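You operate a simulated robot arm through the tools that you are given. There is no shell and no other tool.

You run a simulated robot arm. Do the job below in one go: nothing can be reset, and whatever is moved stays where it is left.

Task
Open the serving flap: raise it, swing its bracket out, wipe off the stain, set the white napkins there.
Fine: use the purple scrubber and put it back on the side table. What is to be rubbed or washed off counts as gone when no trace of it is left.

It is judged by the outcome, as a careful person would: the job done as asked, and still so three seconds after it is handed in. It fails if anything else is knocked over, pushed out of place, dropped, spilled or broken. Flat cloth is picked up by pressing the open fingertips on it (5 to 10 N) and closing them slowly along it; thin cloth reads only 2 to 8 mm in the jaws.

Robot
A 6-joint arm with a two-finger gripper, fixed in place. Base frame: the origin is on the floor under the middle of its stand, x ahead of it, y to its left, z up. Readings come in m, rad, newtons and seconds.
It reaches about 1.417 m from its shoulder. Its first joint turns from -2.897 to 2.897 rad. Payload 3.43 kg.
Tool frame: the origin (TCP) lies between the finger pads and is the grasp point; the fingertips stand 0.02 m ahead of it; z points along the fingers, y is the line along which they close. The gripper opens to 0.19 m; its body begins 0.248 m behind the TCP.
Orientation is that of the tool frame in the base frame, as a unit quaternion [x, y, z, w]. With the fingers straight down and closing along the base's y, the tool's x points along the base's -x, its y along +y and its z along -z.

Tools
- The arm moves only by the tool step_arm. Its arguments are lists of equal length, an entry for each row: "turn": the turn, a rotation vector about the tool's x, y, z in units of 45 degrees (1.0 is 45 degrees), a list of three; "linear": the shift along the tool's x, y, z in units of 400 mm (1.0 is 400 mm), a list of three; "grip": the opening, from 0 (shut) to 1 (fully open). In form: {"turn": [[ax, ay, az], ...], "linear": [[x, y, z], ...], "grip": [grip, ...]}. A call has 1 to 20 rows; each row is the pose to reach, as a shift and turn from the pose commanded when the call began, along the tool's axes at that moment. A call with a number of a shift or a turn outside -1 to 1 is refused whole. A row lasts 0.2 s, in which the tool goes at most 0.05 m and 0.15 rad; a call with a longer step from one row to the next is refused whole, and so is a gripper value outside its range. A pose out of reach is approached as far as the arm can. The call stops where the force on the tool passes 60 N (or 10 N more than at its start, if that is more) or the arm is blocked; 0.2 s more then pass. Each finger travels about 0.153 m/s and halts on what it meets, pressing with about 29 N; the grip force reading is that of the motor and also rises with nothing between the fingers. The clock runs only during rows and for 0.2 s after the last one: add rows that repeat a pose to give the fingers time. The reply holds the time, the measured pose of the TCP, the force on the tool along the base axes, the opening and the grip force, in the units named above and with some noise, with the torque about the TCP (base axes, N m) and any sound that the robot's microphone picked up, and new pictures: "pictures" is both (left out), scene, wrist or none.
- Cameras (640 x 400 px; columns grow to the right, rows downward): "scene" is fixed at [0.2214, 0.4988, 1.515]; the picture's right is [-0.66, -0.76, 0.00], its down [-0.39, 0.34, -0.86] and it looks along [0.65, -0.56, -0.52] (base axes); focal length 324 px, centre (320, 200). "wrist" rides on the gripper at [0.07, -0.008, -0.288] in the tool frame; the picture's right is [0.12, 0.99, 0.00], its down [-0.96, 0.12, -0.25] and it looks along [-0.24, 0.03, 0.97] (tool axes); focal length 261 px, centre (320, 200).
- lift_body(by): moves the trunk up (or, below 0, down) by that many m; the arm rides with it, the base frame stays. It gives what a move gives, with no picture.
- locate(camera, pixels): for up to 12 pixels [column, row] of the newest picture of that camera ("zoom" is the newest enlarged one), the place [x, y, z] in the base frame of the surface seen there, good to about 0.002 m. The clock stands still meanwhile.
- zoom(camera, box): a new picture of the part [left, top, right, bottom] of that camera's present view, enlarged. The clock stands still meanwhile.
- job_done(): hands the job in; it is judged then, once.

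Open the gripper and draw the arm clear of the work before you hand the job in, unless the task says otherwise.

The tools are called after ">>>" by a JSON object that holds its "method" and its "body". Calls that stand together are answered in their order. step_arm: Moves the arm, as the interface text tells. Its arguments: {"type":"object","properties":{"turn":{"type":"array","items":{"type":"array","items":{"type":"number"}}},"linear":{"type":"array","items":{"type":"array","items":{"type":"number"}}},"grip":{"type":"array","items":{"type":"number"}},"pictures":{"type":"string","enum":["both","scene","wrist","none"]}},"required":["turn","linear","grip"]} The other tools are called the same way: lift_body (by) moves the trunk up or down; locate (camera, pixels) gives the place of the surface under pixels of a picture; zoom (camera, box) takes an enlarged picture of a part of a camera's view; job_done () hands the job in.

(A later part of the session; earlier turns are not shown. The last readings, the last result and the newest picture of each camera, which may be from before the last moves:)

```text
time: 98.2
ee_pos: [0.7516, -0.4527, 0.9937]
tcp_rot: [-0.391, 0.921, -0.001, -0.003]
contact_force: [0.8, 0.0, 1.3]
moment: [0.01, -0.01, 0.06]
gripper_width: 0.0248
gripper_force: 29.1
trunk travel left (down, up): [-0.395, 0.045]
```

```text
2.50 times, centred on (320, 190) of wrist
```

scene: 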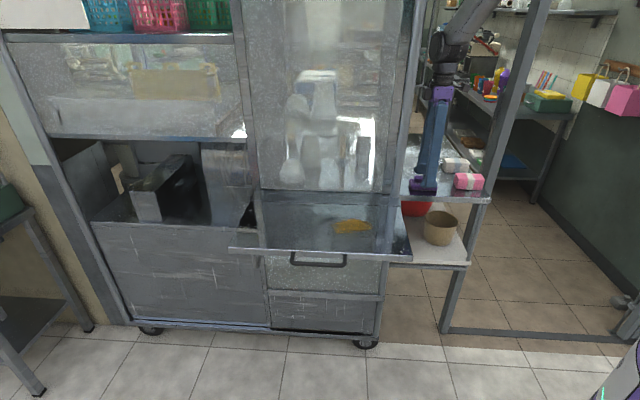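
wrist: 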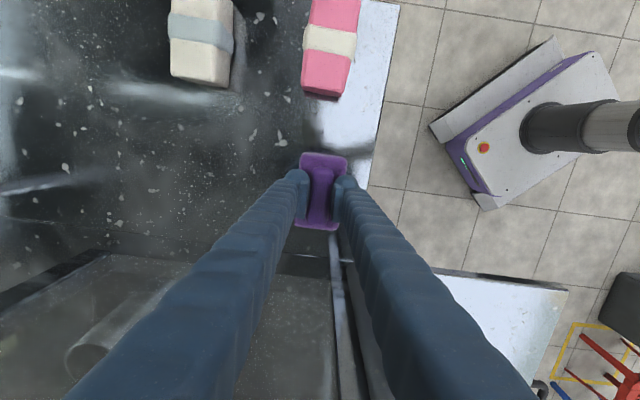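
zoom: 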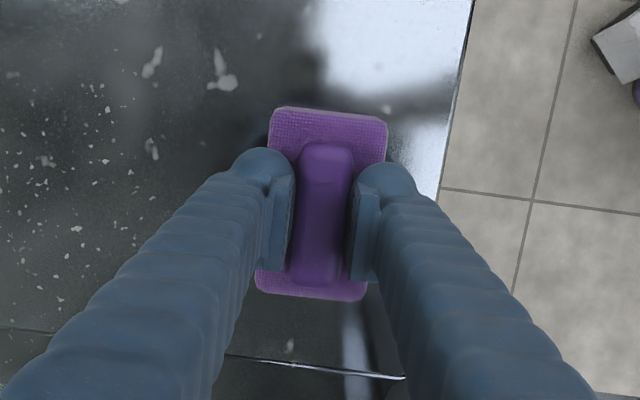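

Scrubber gripped (24.8 mm, bottom ≈44.5 mm below TCP). I lift it, then measure the stain's extent on the raised flap.

>>> {"method": "step_arm", "body": {"turn": [[0, 0, 0], [0, 0, 0], [0, 0, 0], [0, 0, 0], [0, 0, 0], [0, 0, 0]], "linear": [[0, 0, -0.05], [0, 0, -0.12], [0, 0, -0.2], [0, 0, -0.28], [0, 0, -0.36], [0, 0, -0.36]], "grip": [0, 0, 0, 0, 0, 0], "pictures": "both"}}

>>> {"method": "zoom", "body": {"camera": "scene", "box": [300, 190, 420, 265]}}

```text
time: 99.6
ee_pos: [0.7521, -0.451, 1.1367]
tcp_rot: [-0.391, 0.92, -0.001, -0.004]
contact_force: [-0.6, -0.2, 0.0]
moment: [-0.01, 0.03, 0.0]
gripper_width: 0.0246
gripper_force: 28.9
trunk travel left (down, up): [-0.395, 0.045]
```

scene: 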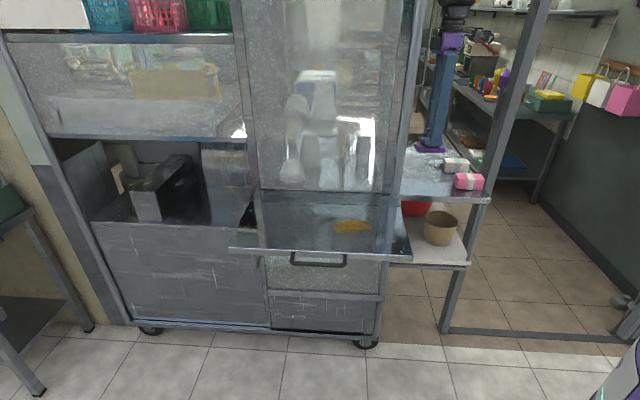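
wrist: 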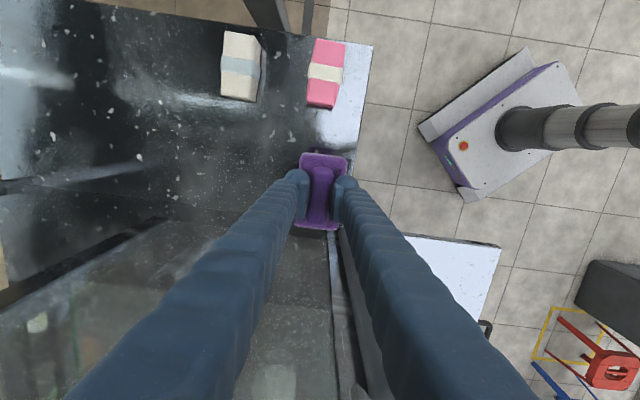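

```text
5.33 times, centred on (360, 228) of scene
```

zoom: 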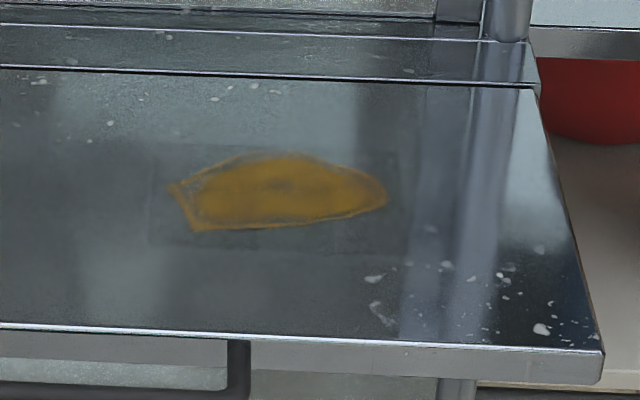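

I locate the stain outline on the flap (zoom: left (170, 190), right (387, 200), top (290, 152), bottom (197, 231)).

>>> {"method": "locate", "body": {"camera": "zoom", "pixels": [[170, 190], [387, 200], [290, 152], [197, 231], [300, 227], [340, 165], [160, 145], [400, 155], [150, 245], [380, 245], [20, 330], [590, 345]]}}

```text
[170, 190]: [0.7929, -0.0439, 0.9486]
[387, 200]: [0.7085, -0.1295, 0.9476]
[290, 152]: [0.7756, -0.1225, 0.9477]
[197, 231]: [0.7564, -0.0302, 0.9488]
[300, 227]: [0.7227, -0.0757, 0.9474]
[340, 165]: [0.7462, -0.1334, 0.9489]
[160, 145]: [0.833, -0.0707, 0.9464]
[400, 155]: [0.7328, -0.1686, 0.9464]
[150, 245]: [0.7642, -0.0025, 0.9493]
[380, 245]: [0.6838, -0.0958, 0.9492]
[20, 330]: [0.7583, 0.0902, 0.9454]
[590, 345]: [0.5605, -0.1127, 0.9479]
```

Stain spans t 0.405–0.53, n -0.64 to -0.555 on the flap. I carry the scrubber out past the post, then across over the stain at a safe height.

>>> {"method": "step_arm", "body": {"turn": [[0, 0, 0], [0, 0, 0], [0, 0, 0], [0, 0, 0], [0, 0, 0], [0, 0, 0], [0, 0, 0], [0, 0, 0], [0, 0, 0], [0, 0, 0], [0, 0, 0], [0, 0, 0], [0, 0, 0], [0, 0, 0], [0, 0, 0]], "linear": [[0, 0.09, 0], [0, 0.19, 0], [0, 0.29, 0], [0, 0.39, 0], [0, 0.49, 0], [0, 0.6, 0], [-0.09, 0.62, 0], [-0.18, 0.62, 0], [-0.27, 0.62, 0], [-0.36, 0.62, 0], [-0.45, 0.62, 0.05], [-0.54, 0.62, 0.1], [-0.62, 0.62, 0.16], [-0.65, 0.62, 0.22], [-0.65, 0.62, 0.22]], "grip": [0, 0, 0, 0, 0, 0, 0, 0, 0, 0, 0, 0, 0, 0, 0], "pictures": "both"}}

```text
time: 102.8
ee_pos: [0.7528, -0.0953, 1.0472]
tcp_rot: [-0.391, 0.921, 0.0, -0.004]
contact_force: [-0.1, 0.3, -0.4]
moment: [0.01, -0.02, 0.01]
gripper_width: 0.0245
gripper_force: 29.1
trunk travel left (down, up): [-0.395, 0.045]
```

scene: 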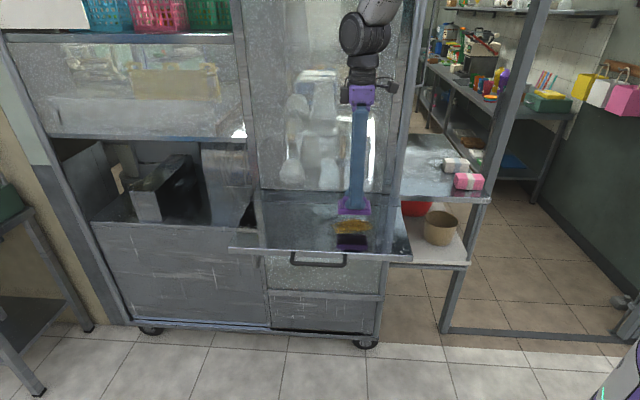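
wrist: 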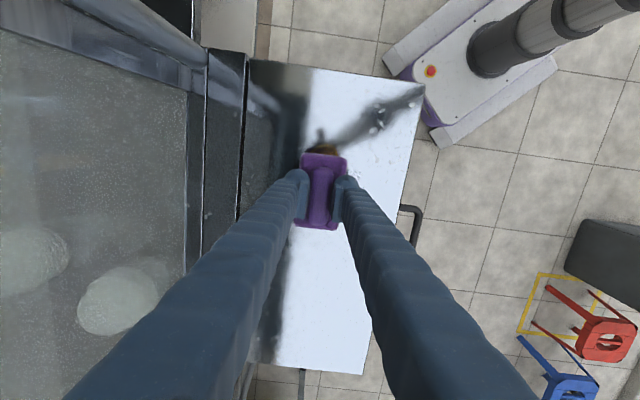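

I'm centred over the stain (t 0.463, n -0.601). I lower to just above contact, then press gently.

>>> {"method": "step_arm", "body": {"turn": [[0, 0, 0], [0, 0, 0], [0, 0, 0], [0, 0, 0], [0, 0, 0]], "linear": [[0, 0, 0.05], [0, 0, 0.1], [0, 0, 0.128], [0, 0, 0.135], [0, 0, 0.138]], "grip": [0, 0, 0, 0, 0], "pictures": "none"}}

```text
time: 104.0
ee_pos: [0.7525, -0.0931, 0.9938]
tcp_rot: [-0.39, 0.921, 0.0, -0.003]
contact_force: [-0.8, -2.5, 8.7]
moment: [-0.26, 0.04, -0.01]
gripper_width: 0.0246
gripper_force: 28.8
trunk travel left (down, up): [-0.395, 0.045]
```

Contact at 8.7 N. I wipe with four strokes along the flap's length covering the stain area, keeping light pressure.

>>> {"method": "step_arm", "body": {"turn": [[0, 0, 0], [0, 0, 0], [0, 0, 0], [0, 0, 0], [0, 0, 0], [0, 0, 0], [0, 0, 0], [0, 0, 0], [0, 0, 0], [0, 0, 0], [0, 0, 0], [0, 0, 0], [0, 0, 0], [0, 0, 0], [0, 0, 0], [0, 0, 0], [0, 0, 0], [0, 0, 0], [0, 0, 0], [0, 0, 0]], "linear": [[0.05, -0.0775, 0.002], [0.11, -0.0775, 0.002], [0.03, -0.0775, 0.002], [-0.05, -0.0775, 0.002], [-0.126, -0.0775, 0.002], [-0.126, -0.015, 0.002], [-0.05, -0.015, 0.002], [0.03, -0.015, 0.002], [0.11, -0.015, 0.002], [0.11, 0.0475, 0.002], [0.03, 0.0475, 0.002], [-0.05, 0.0475, 0.002], [-0.126, 0.0475, 0.002], [-0.126, 0.11, 0.002], [-0.05, 0.11, 0.002], [0.03, 0.11, 0.002], [0.11, 0.11, 0.002], [0.06, 0.05, 0.002], [0, 0, 0.002], [0, 0, 0.002]], "grip": [0, 0, 0, 0, 0, 0, 0, 0, 0, 0, 0, 0, 0, 0, 0, 0, 0, 0, 0, 0], "pictures": "both"}}

>>> {"method": "zoom", "body": {"camera": "scene", "box": [300, 190, 420, 265]}}

```text
time: 108.2
ee_pos: [0.7546, -0.0941, 0.9932]
tcp_rot: [-0.39, 0.921, -0.001, -0.003]
contact_force: [-0.4, -0.1, 6.6]
moment: [0.07, 0.15, -0.06]
gripper_width: 0.0243
gripper_force: 29.1
trunk travel left (down, up): [-0.395, 0.045]
```

scene: 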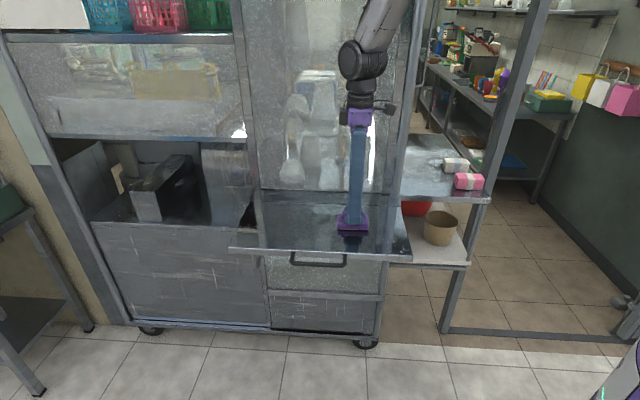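
wrist: 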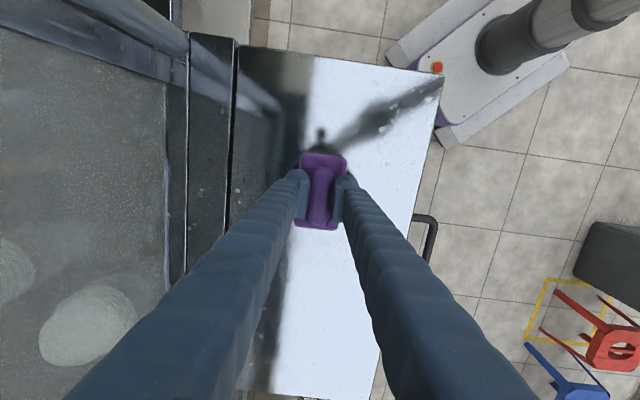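

```text
5.33 times, centred on (360, 228) of scene
```

zoom: 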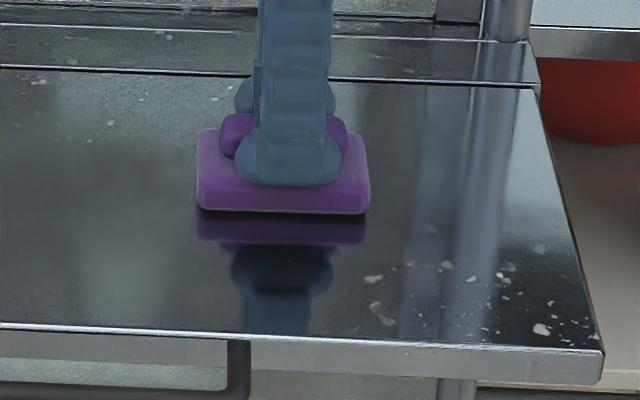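

The stain looks wiped except possibly under the scrubber. I do a second, cross-wise pass for certainty.

>>> {"method": "step_arm", "body": {"turn": [[0, 0, 0], [0, 0, 0], [0, 0, 0], [0, 0, 0], [0, 0, 0], [0, 0, 0], [0, 0, 0], [0, 0, 0], [0, 0, 0], [0, 0, 0], [0, 0, 0], [0, 0, 0], [0, 0, 0], [0, 0, 0], [0, 0, 0], [0, 0, 0], [0, 0, 0], [0, 0, 0], [0, 0, 0], [0, 0, 0]], "linear": [[0.06, -0.04, 0.003], [0.12, -0.08, 0.003], [0.12, 0.0, 0.003], [0.12, 0.08, 0.003], [0.12, 0.12, 0.003], [0.05, 0.12, 0.003], [0.05, 0.04, 0.003], [0.05, -0.04, 0.003], [0.05, -0.085, 0.003], [-0.03, -0.085, 0.003], [-0.03, 0.0, 0.003], [-0.03, 0.08, 0.003], [-0.03, 0.12, 0.003], [-0.1, 0.12, 0.003], [-0.1, 0.04, 0.003], [-0.1, -0.04, 0.003], [-0.1, -0.085, 0.003], [-0.14, -0.04, 0.003], [-0.14, 0.04, 0.003], [-0.14, 0.1, 0.003]], "grip": [0, 0, 0, 0, 0, 0, 0, 0, 0, 0, 0, 0, 0, 0, 0, 0, 0, 0, 0, 0], "pictures": "none"}}

>>> {"method": "step_arm", "body": {"turn": [[0, 0, 0], [0, 0, 0], [0, 0, 0], [0, 0, 0], [0, 0, 0], [0, 0, 0], [0, 0, 0], [0, 0, 0]], "linear": [[0.08, 0, 0], [0.16, -0.04, 0], [0.16, -0.1, 0], [0.12, -0.16, 0], [0.12, -0.16, -0.05], [0.12, -0.16, -0.13], [0.12, -0.16, -0.25], [0.12, -0.16, -0.3]], "grip": [0, 0, 0, 0, 0, 0, 0, 0], "pictures": "both"}}

>>> {"method": "zoom", "body": {"camera": "scene", "box": [300, 190, 420, 265]}}

```text
time: 112.4
ee_pos: [0.7637, -0.023, 0.9919]
tcp_rot: [-0.391, 0.921, -0.001, -0.004]
contact_force: [-1.1, 1.5, 4.2]
moment: [0.24, 0.04, -0.02]
gripper_width: 0.0247
gripper_force: 29.4
trunk travel left (down, up): [-0.395, 0.045]
```

```text
time: 114.2
ee_pos: [0.7778, -0.1022, 1.1112]
tcp_rot: [-0.391, 0.921, -0.001, -0.004]
contact_force: [-0.1, 0.5, -1.5]
moment: [0.03, 0.06, -0.03]
gripper_width: 0.0246
gripper_force: 29.1
trunk travel left (down, up): [-0.395, 0.045]
```

scene: 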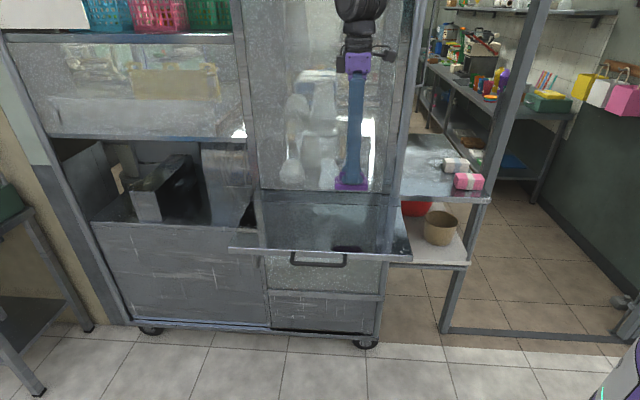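
wrist: 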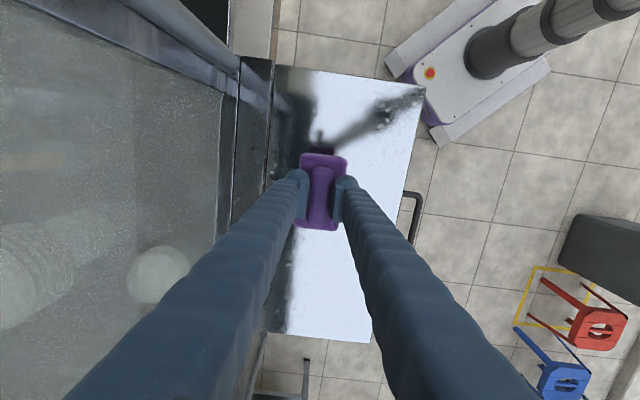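

```text
5.33 times, centred on (360, 228) of scene
```

zoom: 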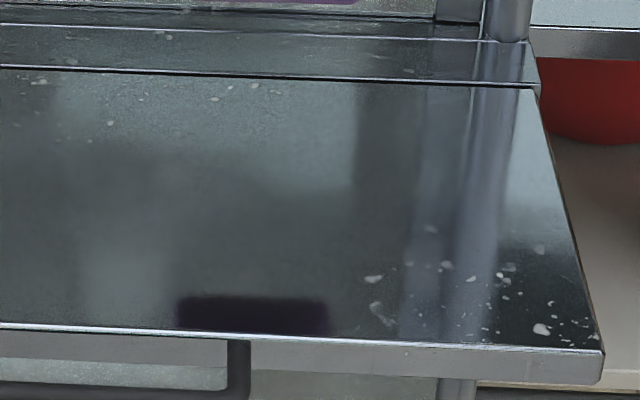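

The stain area looks clean in the scene view. I zoom closer to be sure there is no faint residue.

>>> {"method": "zoom", "body": {"camera": "scene", "box": [325, 212, 381, 247]}}

>>> {"method": "zoom", "body": {"camera": "scene", "box": [360, 210, 416, 250]}}

```text
11.43 times, centred on (353, 230) of scene
```

zoom: 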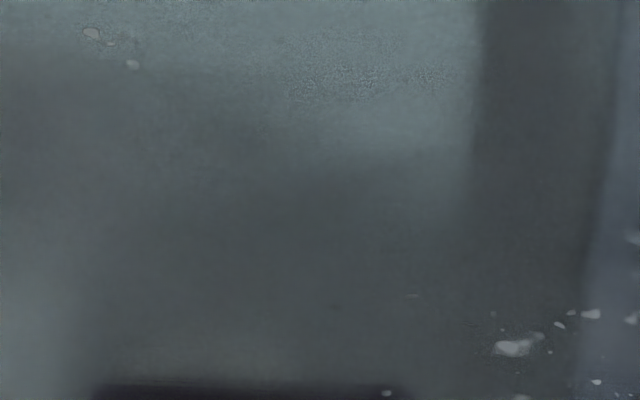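

```text
10.00 times, centred on (388, 230) of scene
```

zoom: 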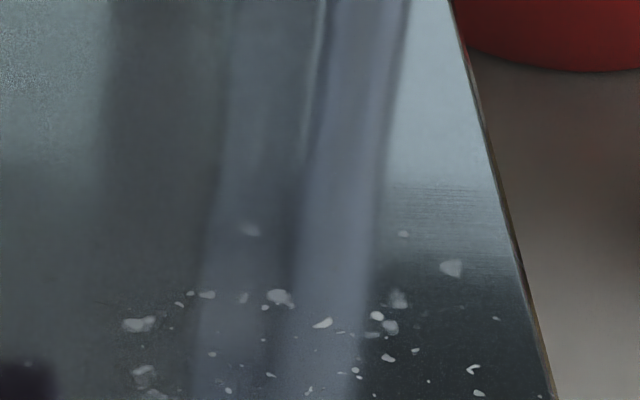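

Clean. Now I carry the scrubber back the same way: along the flap to the right, then in over its original spot on the side table.

>>> {"method": "step_arm", "body": {"turn": [[0, 0, 0], [0, 0, 0], [0, 0, 0], [0, 0, 0], [0, 0, 0], [0, 0, 0], [0, 0, 0], [0, 0, 0], [0, 0, 0], [0, 0, 0], [0, 0, 0], [0, 0, 0], [0, 0, 0], [0, 0, 0], [0, 0, 0]], "linear": [[0.08, 0, -0.05], [0.17, 0, -0.05], [0.26, 0, -0.05], [0.35, 0, -0.05], [0.44, 0, -0.05], [0.53, 0, -0.05], [0.62, 0, -0.05], [0.6755, -0.02, -0.05], [0.6755, -0.11, -0.05], [0.6755, -0.2, -0.05], [0.6755, -0.3, -0.05], [0.6755, -0.4, -0.05], [0.6755, -0.5, -0.05], [0.6755, -0.56, -0.05], [0.6755, -0.56, -0.05]], "grip": [0, 0, 0, 0, 0, 0, 0, 0, 0, 0, 0, 0, 0, 0, 0], "pictures": "both"}}

```text
time: 117.4
ee_pos: [0.7493, -0.4533, 1.1337]
tcp_rot: [-0.391, 0.92, -0.001, -0.004]
contact_force: [-0.8, 0.4, -1.2]
moment: [-0.01, -0.01, 0.03]
gripper_width: 0.0246
gripper_force: 29.4
trunk travel left (down, up): [-0.395, 0.045]
```

scene: 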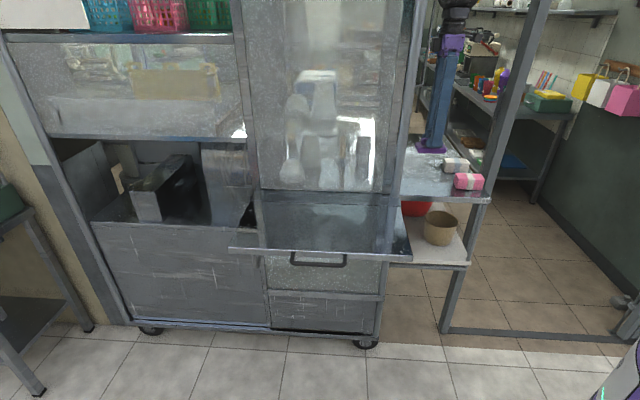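
wrist: 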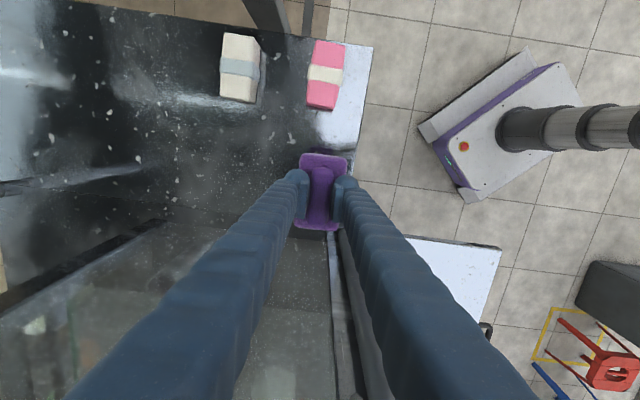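

Over the original spot again (0.749, -0.453). I lower until the scrubber meets the table and release it.

>>> {"method": "step_arm", "body": {"turn": [[0, 0, 0], [0, 0, 0], [0, 0, 0], [0, 0, 0], [0, 0, 0], [0, 0, 0], [0, 0, 0]], "linear": [[0.0, -0.004, 0.08], [0, -0.004, 0.17], [0, -0.004, 0.26], [0, -0.004, 0.32], [0, -0.004, 0.34], [0, -0.004, 0.348], [0, -0.004, 0.35]], "grip": [0, 0, 0, 0, 0, 0, 0], "pictures": "none"}}

```text
time: 119.0
ee_pos: [0.7521, -0.4559, 0.994]
tcp_rot: [-0.391, 0.92, 0.0, -0.004]
contact_force: [0.1, 0.0, -0.9]
moment: [0.0, 0.0, -0.03]
gripper_width: 0.0245
gripper_force: 29.0
trunk travel left (down, up): [-0.395, 0.045]
```

No contact force yet; I lower 2 mm more to feel the table, then open.

>>> {"method": "step_arm", "body": {"turn": [[0, 0, 0], [0, 0, 0]], "linear": [[0, 0, 0.003], [0, 0, 0.006]], "grip": [0, 0], "pictures": "none"}}

```text
time: 119.6
ee_pos: [0.7517, -0.4543, 0.993]
tcp_rot: [-0.39, 0.921, 0.0, -0.003]
contact_force: [1.1, 2.4, 12.4]
moment: [0.07, 0.07, 0.0]
gripper_width: 0.0248
gripper_force: 28.9
trunk travel left (down, up): [-0.395, 0.045]
```

Contact at 12 N: the scrubber sits on the table. I open slowly and rise straight up.

>>> {"method": "step_arm", "body": {"turn": [[0, 0, 0], [0, 0, 0], [0, 0, 0], [0, 0, 0], [0, 0, 0]], "linear": [[0, 0, -0.003], [0, 0, -0.003], [0, 0, -0.003], [0, 0, -0.003], [0, 0, -0.003]], "grip": [0.15, 0.2, 0.3, 0.4, 0.42], "pictures": "wrist"}}

>>> {"method": "step_arm", "body": {"turn": [[0, 0, 0], [0, 0, 0], [0, 0, 0], [0, 0, 0], [0, 0, 0], [0, 0, 0], [0, 0, 0]], "linear": [[0, 0, -0.05], [0, 0, -0.12], [0, 0, -0.21], [0, 0, -0.31], [0, 0, -0.41], [0, 0, -0.5], [0, 0, -0.5]], "grip": [0.42, 0.42, 0.42, 0.42, 0.5, 0.6, 0.6], "pictures": "both"}}

>>> {"method": "zoom", "body": {"camera": "wrist", "box": [180, 10, 380, 210]}}

```text
time: 120.8
ee_pos: [0.7512, -0.4538, 0.9922]
tcp_rot: [-0.391, 0.92, 0.0, -0.004]
contact_force: [-0.3, 0.5, 0.1]
moment: [0.01, -0.02, 0.01]
gripper_width: 0.0798
gripper_force: 0.0
trunk travel left (down, up): [-0.395, 0.045]
```

wrist: 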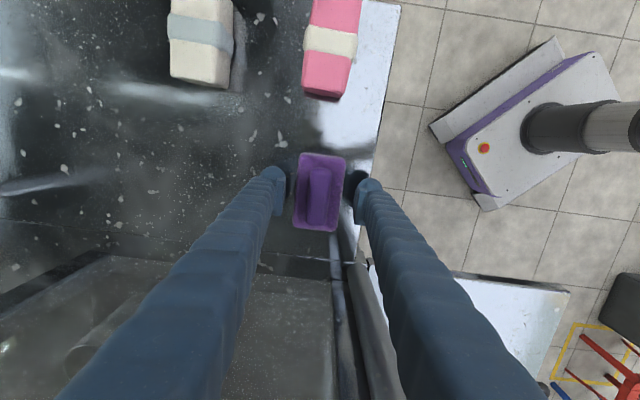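

```text
time: 122.4
ee_pos: [0.753, -0.4546, 1.1905]
tcp_rot: [-0.391, 0.92, 0.0, -0.003]
contact_force: [-0.2, 0.6, 0.1]
moment: [0.05, 0.02, 0.0]
gripper_width: 0.1142
gripper_force: 0.1
trunk travel left (down, up): [-0.395, 0.045]
```

scene: 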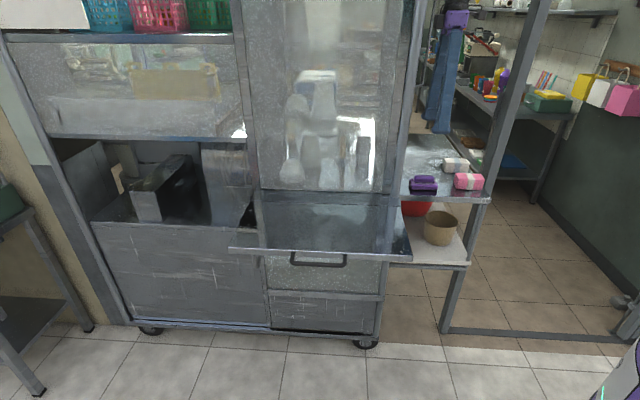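
wrist: 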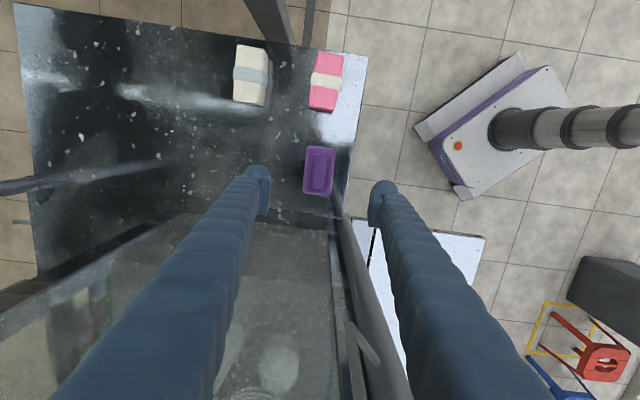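

```text
2.00 times, centred on (280, 110) of wrist
```

zoom: 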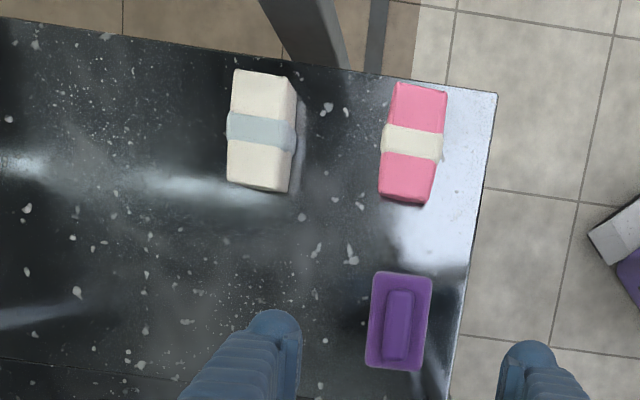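

Scrubber is back on the side table. Now I measure the white napkin pack in the zoom: top face roughly (230–290, 72–190).

>>> {"method": "locate", "body": {"camera": "zoom", "pixels": [[262, 130], [238, 75], [285, 82], [230, 180], [275, 190], [292, 95], [285, 185], [258, 85], [255, 175], [232, 125], [290, 135], [412, 145]]}}

```text
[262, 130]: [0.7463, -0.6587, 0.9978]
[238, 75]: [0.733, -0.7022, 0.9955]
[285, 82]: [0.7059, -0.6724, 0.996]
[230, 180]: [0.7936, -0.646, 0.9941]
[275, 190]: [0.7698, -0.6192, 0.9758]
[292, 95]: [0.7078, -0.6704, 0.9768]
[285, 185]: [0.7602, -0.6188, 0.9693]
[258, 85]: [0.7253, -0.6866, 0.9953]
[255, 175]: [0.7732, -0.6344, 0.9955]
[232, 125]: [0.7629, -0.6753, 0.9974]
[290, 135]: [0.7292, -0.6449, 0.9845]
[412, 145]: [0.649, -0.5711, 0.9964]
```

White pack centre ≈ (0.748, -0.660), top z 0.997, ~0.05 m wide across n. The post at (0.63, -0.73) is close to the camera side, so I tilt the tool 15° (upper part leaning away from the post) and move above the pack.

>>> {"method": "step_arm", "body": {"turn": [[0, 0.11, 0.02], [0, 0.22, 0.04], [0, 0.333, 0.055], [0, 0.333, 0.055], [0, 0.333, 0.055], [0, 0.333, 0.055], [0, 0.333, 0.055], [0, 0.333, 0.055], [0, 0.333, 0.055]], "linear": [[0.0, 0, 0], [0, 0, 0], [0.05, -0.05, 0], [0.12, -0.11, 0.03], [0.19, -0.17, 0.07], [0.26, -0.23, 0.12], [0.32, -0.29, 0.17], [0.3785, -0.347, 0.22], [0.3785, -0.347, 0.22]], "grip": [0.6, 0.6, 0.55, 0.5, 0.45, 0.45, 0.45, 0.45, 0.45], "pictures": "both"}}

>>> {"method": "zoom", "body": {"camera": "wrist", "box": [200, 80, 440, 260]}}

```text
time: 124.4
ee_pos: [0.7442, -0.6595, 1.1094]
tcp_rot: [-0.367, 0.921, -0.052, -0.123]
contact_force: [0.0, 0.4, 1.0]
moment: [-0.07, -0.07, 0.03]
gripper_width: 0.0855
gripper_force: 0.0
trunk travel left (down, up): [-0.395, 0.045]
```

scene: 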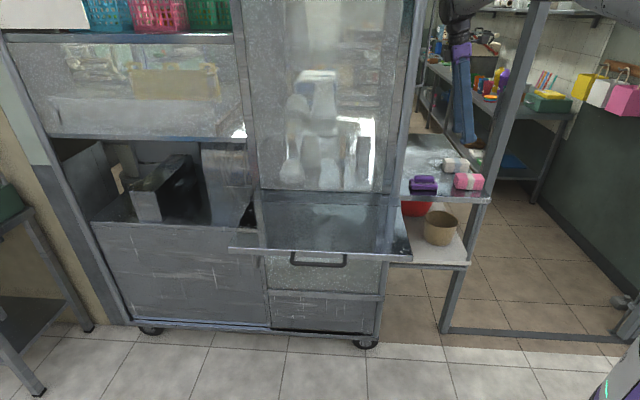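
wrist: 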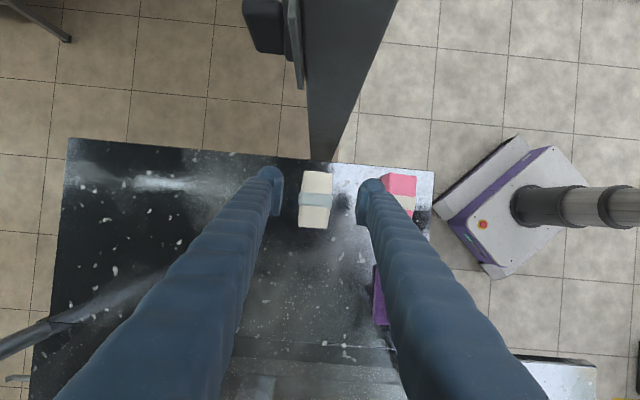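

```text
2.22 times, centred on (320, 170) of wrist
```

zoom: 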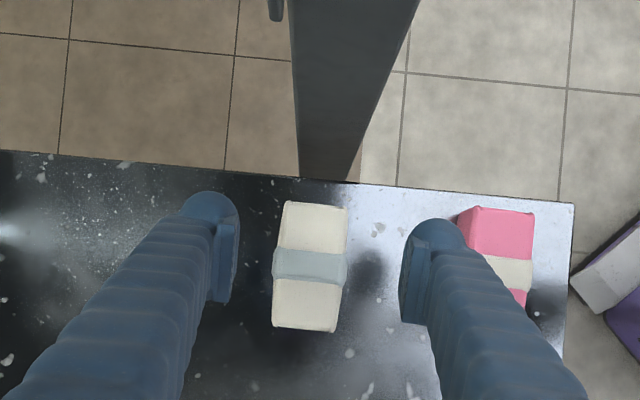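

The pack sits between the fingers, slightly left of centre. I locate its top face again for fine alignment.

>>> {"method": "locate", "body": {"camera": "zoom", "pixels": [[312, 225], [310, 265], [305, 305], [280, 262], [342, 268], [290, 208], [345, 212], [275, 322], [333, 328], [310, 204], [303, 328]]}}

```text
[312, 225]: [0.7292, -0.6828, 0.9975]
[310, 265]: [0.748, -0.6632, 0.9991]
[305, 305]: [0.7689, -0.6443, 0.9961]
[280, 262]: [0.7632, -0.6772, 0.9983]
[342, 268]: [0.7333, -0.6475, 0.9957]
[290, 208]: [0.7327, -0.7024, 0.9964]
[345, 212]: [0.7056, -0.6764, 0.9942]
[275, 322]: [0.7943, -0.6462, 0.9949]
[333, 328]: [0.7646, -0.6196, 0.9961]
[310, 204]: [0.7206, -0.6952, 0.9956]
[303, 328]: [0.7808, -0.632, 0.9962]
```

Pack centre (0.7493, -0.6612), width ~42 mm, aligned with the tool. I descend straight down to TCP z≈0.983.

>>> {"method": "step_arm", "body": {"turn": [[0, 0, 0], [0, 0, 0], [0, 0, 0], [0, 0, 0], [0, 0, 0], [0, 0, 0]], "linear": [[-0.02, -0.01, 0.06], [-0.04, -0.01, 0.13], [-0.06, -0.01, 0.2], [-0.078, -0.01, 0.26], [-0.09, -0.01, 0.3035], [-0.09, -0.01, 0.3035]], "grip": [0.45, 0.45, 0.45, 0.45, 0.45, 0.45], "pictures": "both"}}

>>> {"method": "zoom", "body": {"camera": "wrist", "box": [200, 80, 440, 260]}}

```text
time: 125.8
ee_pos: [0.7513, -0.6624, 0.9785]
tcp_rot: [-0.368, 0.92, -0.052, -0.124]
contact_force: [0.3, -0.9, -0.7]
moment: [0.0, 0.0, 0.0]
gripper_width: 0.0853
gripper_force: 0.1
trunk travel left (down, up): [-0.395, 0.045]
```

scene: 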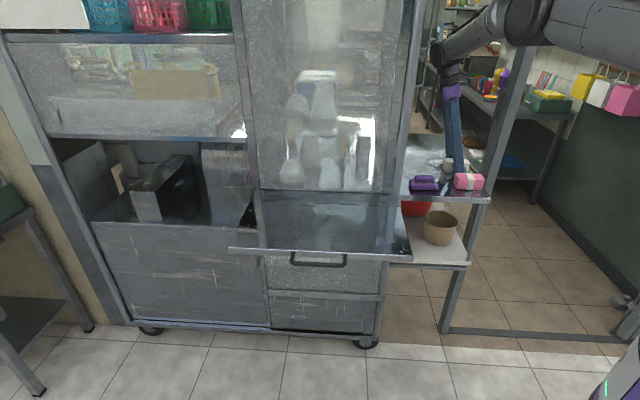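
wrist: 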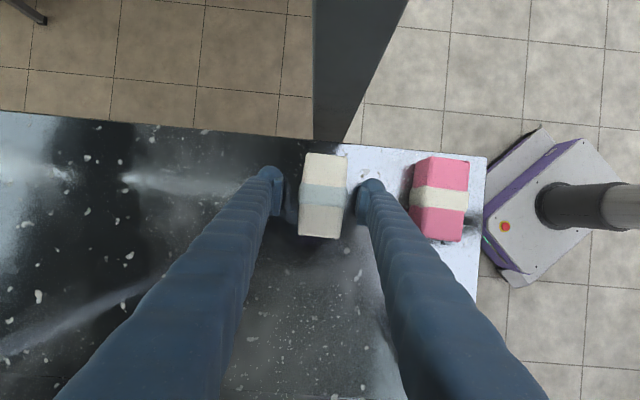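

```text
2.22 times, centred on (320, 170) of wrist
```

zoom: 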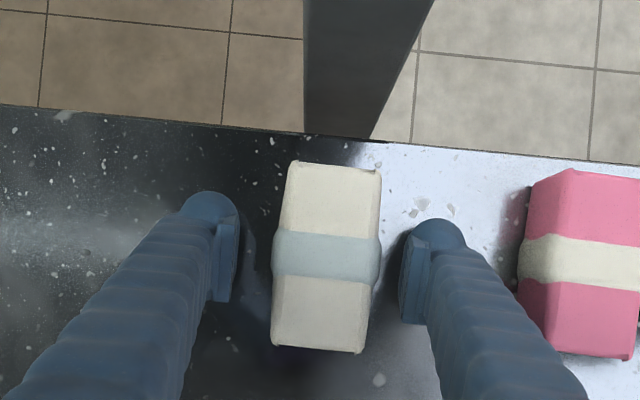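

Fingers straddle the pack at mid-length with no contact. I close gently toward ~34 mm and see where it stops.

>>> {"method": "step_arm", "body": {"turn": [[0, 0, 0], [0, 0, 0], [0, 0, 0], [0, 0, 0], [0, 0, 0], [0, 0, 0]], "linear": [[0, 0, -0.005], [0, 0, -0.005], [0, 0, -0.005], [0, 0, -0.005], [0, 0, -0.005], [0, 0, -0.005]], "grip": [0.38, 0.32, 0.26, 0.22, 0.18, 0.18], "pictures": "wrist"}}

>>> {"method": "zoom", "body": {"camera": "wrist", "box": [200, 80, 440, 260]}}

```text
time: 127.2
ee_pos: [0.7522, -0.6616, 0.9799]
tcp_rot: [-0.367, 0.921, -0.052, -0.123]
contact_force: [-0.6, -1.5, 0.4]
moment: [0.01, 0.06, 0.0]
gripper_width: 0.051
gripper_force: 28.6
trunk travel left (down, up): [-0.395, 0.045]
```

wrist: 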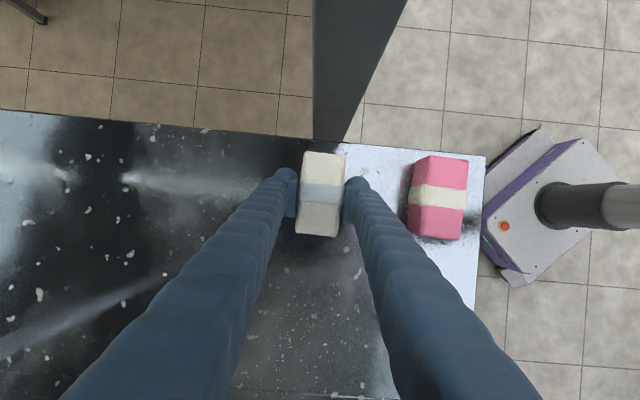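

```text
2.22 times, centred on (320, 170) of wrist
```

zoom: 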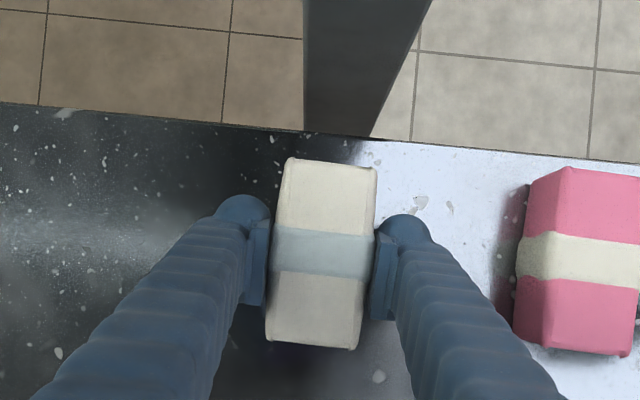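

The white pack is held (51 mm, 29 N). I lift it 0.15 m straight up, then carry it outward past the pink pack and post.

>>> {"method": "step_arm", "body": {"turn": [[0, 0, 0], [0, 0, 0], [0, 0, 0], [0, 0, 0], [0, 0, 0], [0, 0, 0], [0, 0, 0], [0, 0, 0], [0, 0, 0], [0, 0, 0], [0, 0, 0], [0, 0, 0], [0, 0, 0], [0, 0, 0], [0, 0, 0], [0, 0, 0]], "linear": [[0.015, 0, -0.05], [0.035, 0, -0.12], [0.058, 0, -0.21], [0.08, 0, -0.29], [0.0993, 0, -0.362], [0.0993, 0.08, -0.362], [0.0993, 0.18, -0.362], [0.0993, 0.28, -0.362], [0.0993, 0.38, -0.362], [0.0993, 0.48, -0.362], [0.0993, 0.58, -0.362], [0.0993, 0.68, -0.362], [0.0993, 0.78, -0.362], [0.0993, 0.88, -0.362], [0.0993, 0.97, -0.362], [0.0993, 1.0, -0.362]], "grip": [0.18, 0.18, 0.18, 0.18, 0.18, 0.18, 0.18, 0.18, 0.18, 0.18, 0.18, 0.18, 0.18, 0.18, 0.18, 0.18], "pictures": "both"}}

```text
time: 130.6
ee_pos: [0.4734, -0.3711, 1.1275]
tcp_rot: [-0.368, 0.92, -0.052, -0.123]
contact_force: [0.2, 0.2, -1.5]
moment: [0.0, -0.02, -0.03]
gripper_width: 0.0509
gripper_force: 29.1
trunk travel left (down, up): [-0.395, 0.045]
```

scene: 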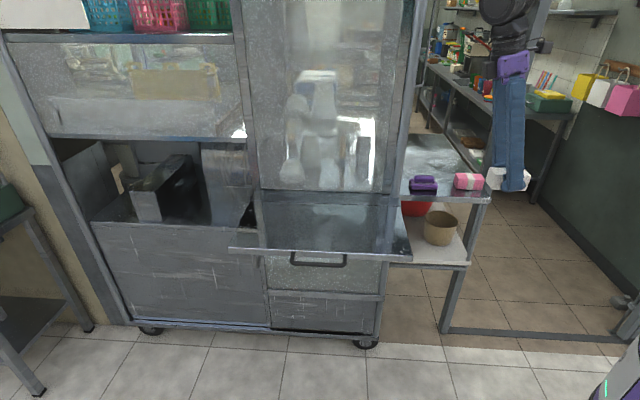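
wrist: 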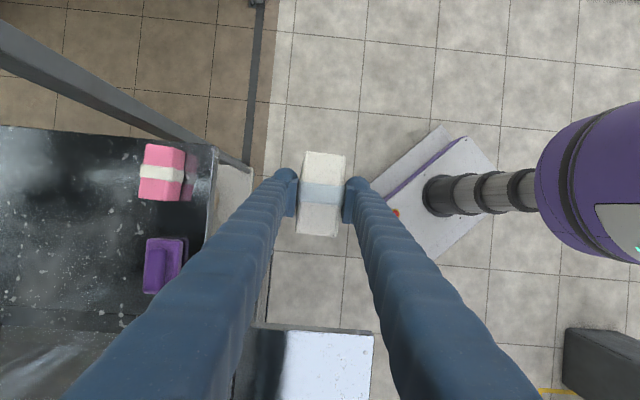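

Clear of the table at (0.473, -0.371). I carry the pack left along the front of the cabinet to above the flap.

>>> {"method": "step_arm", "body": {"turn": [[0, 0, 0], [0, 0, 0], [0, 0, 0], [0, 0, 0], [0, 0, 0], [0, 0, 0], [0, 0, 0], [0, 0, 0], [0, 0, 0], [0, 0, 0]], "linear": [[-0.09, 0.003, -0.0247], [-0.185, 0.005, -0.0507], [-0.28, 0.008, -0.0768], [-0.38, 0.011, -0.1042], [-0.48, 0.014, -0.1316], [-0.58, 0.017, -0.1591], [-0.68, 0.02, -0.1865], [-0.78, 0.023, -0.2139], [-0.8685, 0.025, -0.2382], [-0.8685, 0.025, -0.2382]], "grip": [0.18, 0.18, 0.18, 0.18, 0.18, 0.18, 0.18, 0.18, 0.18, 0.18], "pictures": "both"}}

```text
time: 132.8
ee_pos: [0.7286, -0.1159, 1.1293]
tcp_rot: [-0.368, 0.92, -0.052, -0.122]
contact_force: [-1.0, -0.5, -0.8]
moment: [0.01, -0.03, 0.03]
gripper_width: 0.051
gripper_force: 29.4
trunk travel left (down, up): [-0.395, 0.045]
```

scene: 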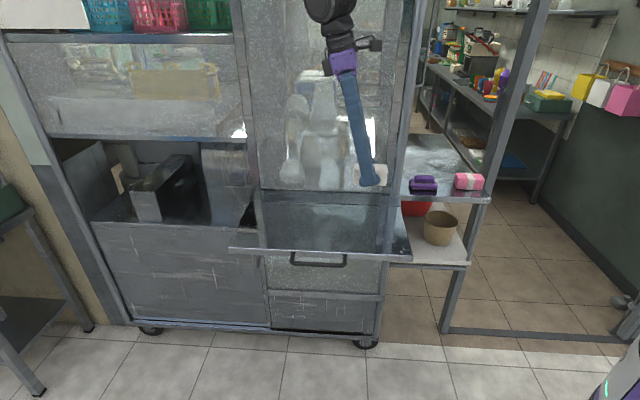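
wrist: 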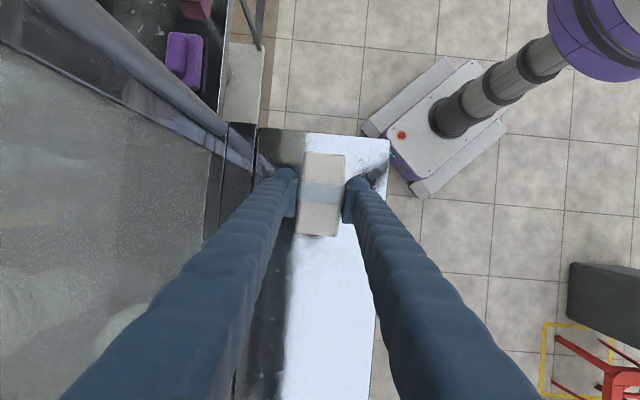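

I move to the flap's middle (t≈0.53) and lower until the pack's bottom is just above the surface (TCP z≈0.981).

>>> {"method": "step_arm", "body": {"turn": [[0, 0, 0], [0, 0, 0], [0, 0, 0], [0, 0, 0], [0, 0, 0], [0, 0, 0], [0, 0, 0], [0, 0, 0], [0, 0, 0]], "linear": [[-0.08, 0.015, -0.022], [-0.16, 0.03, -0.044], [-0.2377, 0.0415, -0.0652], [-0.26, 0.0415, 0.02], [-0.28, 0.0415, 0.1], [-0.305, 0.0415, 0.18], [-0.322, 0.0415, 0.25], [-0.333, 0.0415, 0.286], [-0.333, 0.0415, 0.286]], "grip": [0.18, 0.18, 0.18, 0.18, 0.18, 0.18, 0.18, 0.18, 0.18], "pictures": "both"}}

```text
time: 134.8
ee_pos: [0.7895, -0.0374, 0.9837]
tcp_rot: [-0.367, 0.921, -0.051, -0.123]
contact_force: [0.1, -0.5, 0.0]
moment: [0.01, -0.02, -0.01]
gripper_width: 0.0508
gripper_force: 28.7
trunk travel left (down, up): [-0.395, 0.045]
```

scene: 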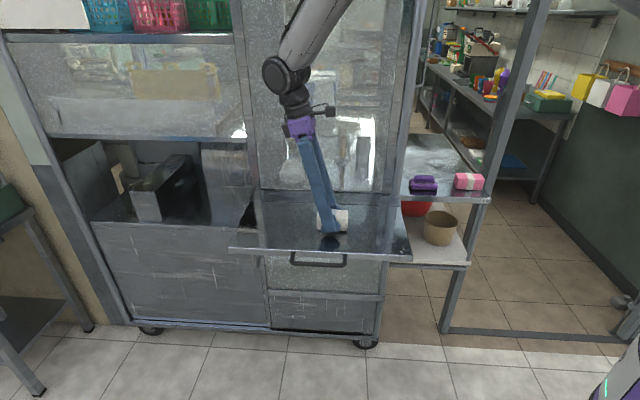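
wrist: 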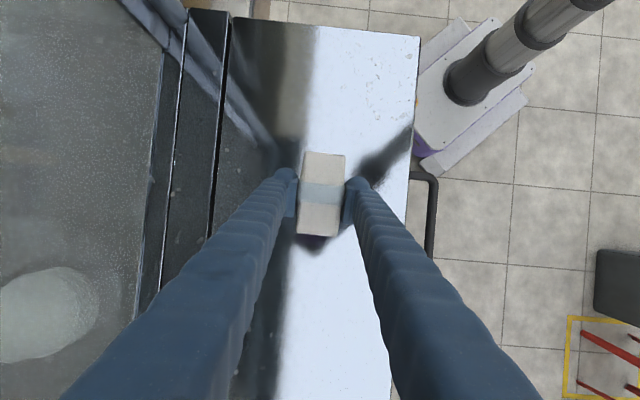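

5 mm above the flap. I lower slowly until light contact.

>>> {"method": "step_arm", "body": {"turn": [[0, 0, 0], [0, 0, 0], [0, 0, 0], [0, 0, 0]], "linear": [[-0.0013, 0, 0.005], [-0.0023, 0, 0.009], [-0.0033, 0, 0.0125], [-0.0033, 0, 0.0125]], "grip": [0.18, 0.18, 0.18, 0.18], "pictures": "none"}}

```text
time: 135.8
ee_pos: [0.79, -0.0532, 0.9783]
tcp_rot: [-0.367, 0.92, -0.053, -0.124]
contact_force: [-1.2, -1.2, 10.0]
moment: [-0.12, -0.25, -0.01]
gripper_width: 0.0507
gripper_force: 29.7
trunk travel left (down, up): [-0.395, 0.045]
```

Contact at 10 N: pack is on the flap. I open slowly, then rise along the tool axis.

>>> {"method": "step_arm", "body": {"turn": [[0, 0, 0], [0, 0, 0], [0, 0, 0], [0, 0, 0], [0, 0, 0], [0, 0, 0]], "linear": [[0.0005, 0, -0.002], [0.0005, 0, -0.002], [0.0005, 0, -0.002], [0.0005, 0, -0.002], [0.0005, 0, -0.002], [0.0005, 0, -0.002]], "grip": [0.25, 0.29, 0.34, 0.4, 0.45, 0.45], "pictures": "wrist"}}

>>> {"method": "zoom", "body": {"camera": "wrist", "box": [200, 80, 440, 260]}}

```text
time: 137.2
ee_pos: [0.79, -0.0538, 0.9781]
tcp_rot: [-0.367, 0.92, -0.052, -0.123]
contact_force: [-1.7, -0.6, -0.2]
moment: [0.0, -0.02, -0.04]
gripper_width: 0.0856
gripper_force: 0.1
trunk travel left (down, up): [-0.395, 0.045]
```

wrist: 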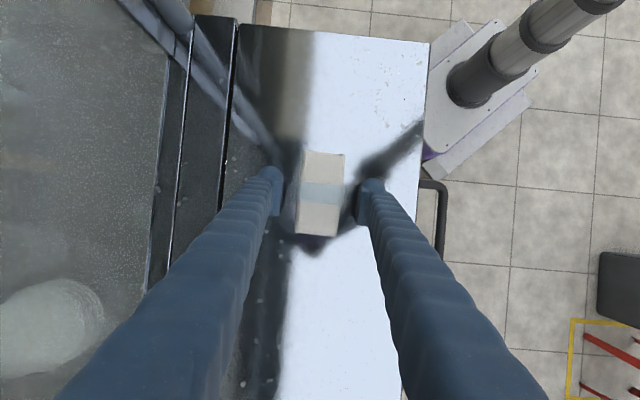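

```text
2.22 times, centred on (320, 170) of wrist
```

zoom: 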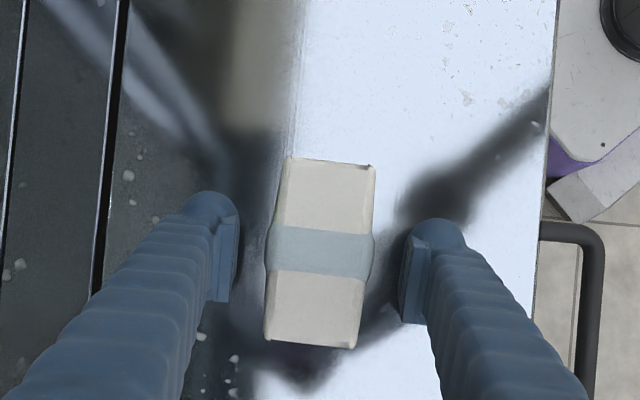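

Pack is free on the flap. I rise along the tool axis, then draw out away from the cabinet.

>>> {"method": "step_arm", "body": {"turn": [[0, 0, 0], [0, 0, 0], [0, 0, 0], [0, 0, 0], [0, 0, 0], [0, 0, 0], [0, 0, 0], [0, 0, 0], [0, 0, 0], [0, 0, 0], [0, 0, 0], [0, 0, 0], [0, 0, 0]], "linear": [[0, 0, -0.05], [0, 0, -0.12], [0, 0, -0.2], [0, 0, -0.3], [0, 0, -0.4], [0, 0.05, -0.5], [0, 0.12, -0.55], [0, 0.2, -0.6], [0.05, 0.3, -0.6], [0.1, 0.4, -0.6], [0.15, 0.5, -0.6], [0.2, 0.6, -0.6], [0.2, 0.65, -0.6]], "grip": [0.45, 0.45, 0.45, 0.45, 0.45, 0.5, 0.5, 0.5, 0.5, 0.5, 0.5, 0.5, 0.5], "pictures": "both"}}

>>> {"method": "zoom", "body": {"camera": "scene", "box": [230, 180, 420, 290]}}

>>> {"method": "zoom", "body": {"camera": "scene", "box": [390, 130, 510, 210]}}

```text
time: 140.0
ee_pos: [0.6006, 0.1268, 1.2294]
tcp_rot: [-0.368, 0.92, -0.052, -0.123]
contact_force: [0.4, -0.4, 0.7]
moment: [-0.03, 0.02, 0.01]
gripper_width: 0.0947
gripper_force: 0.1
trunk travel left (down, up): [-0.395, 0.045]
```

scene: 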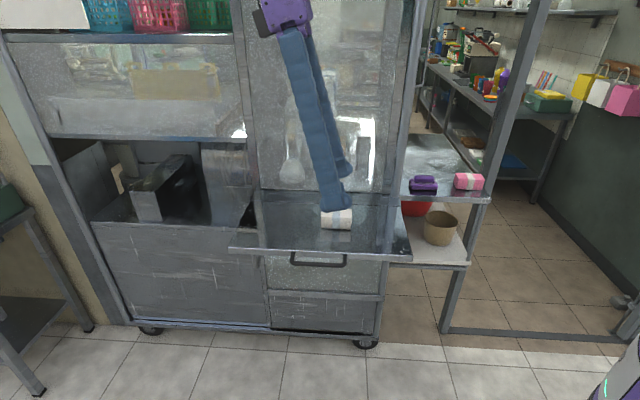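
wrist: 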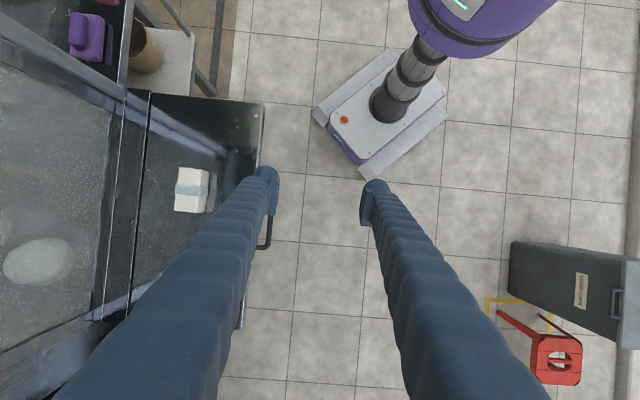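

```text
3.37 times, centred on (325, 235) of scene
```

zoom: 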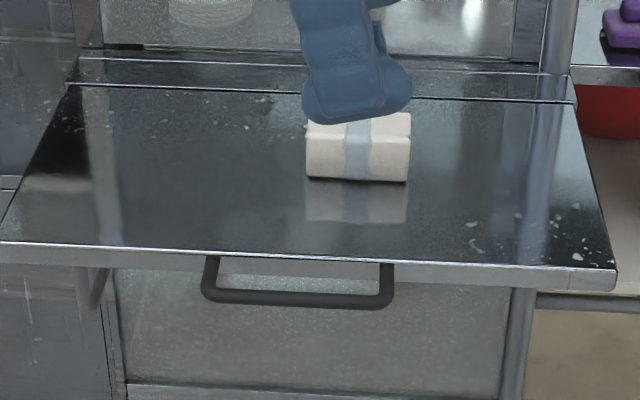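

```text
5.00 times, centred on (450, 170) of scene
```

zoom: 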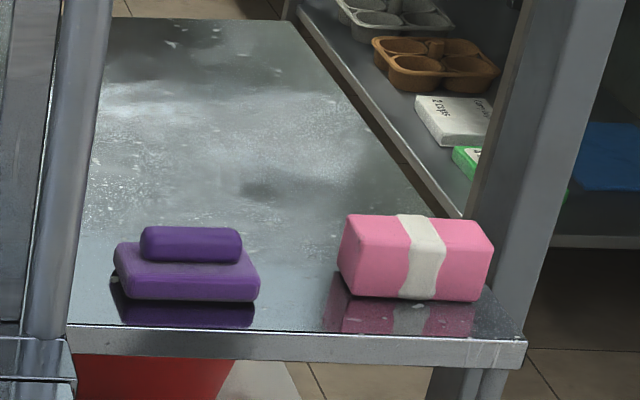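

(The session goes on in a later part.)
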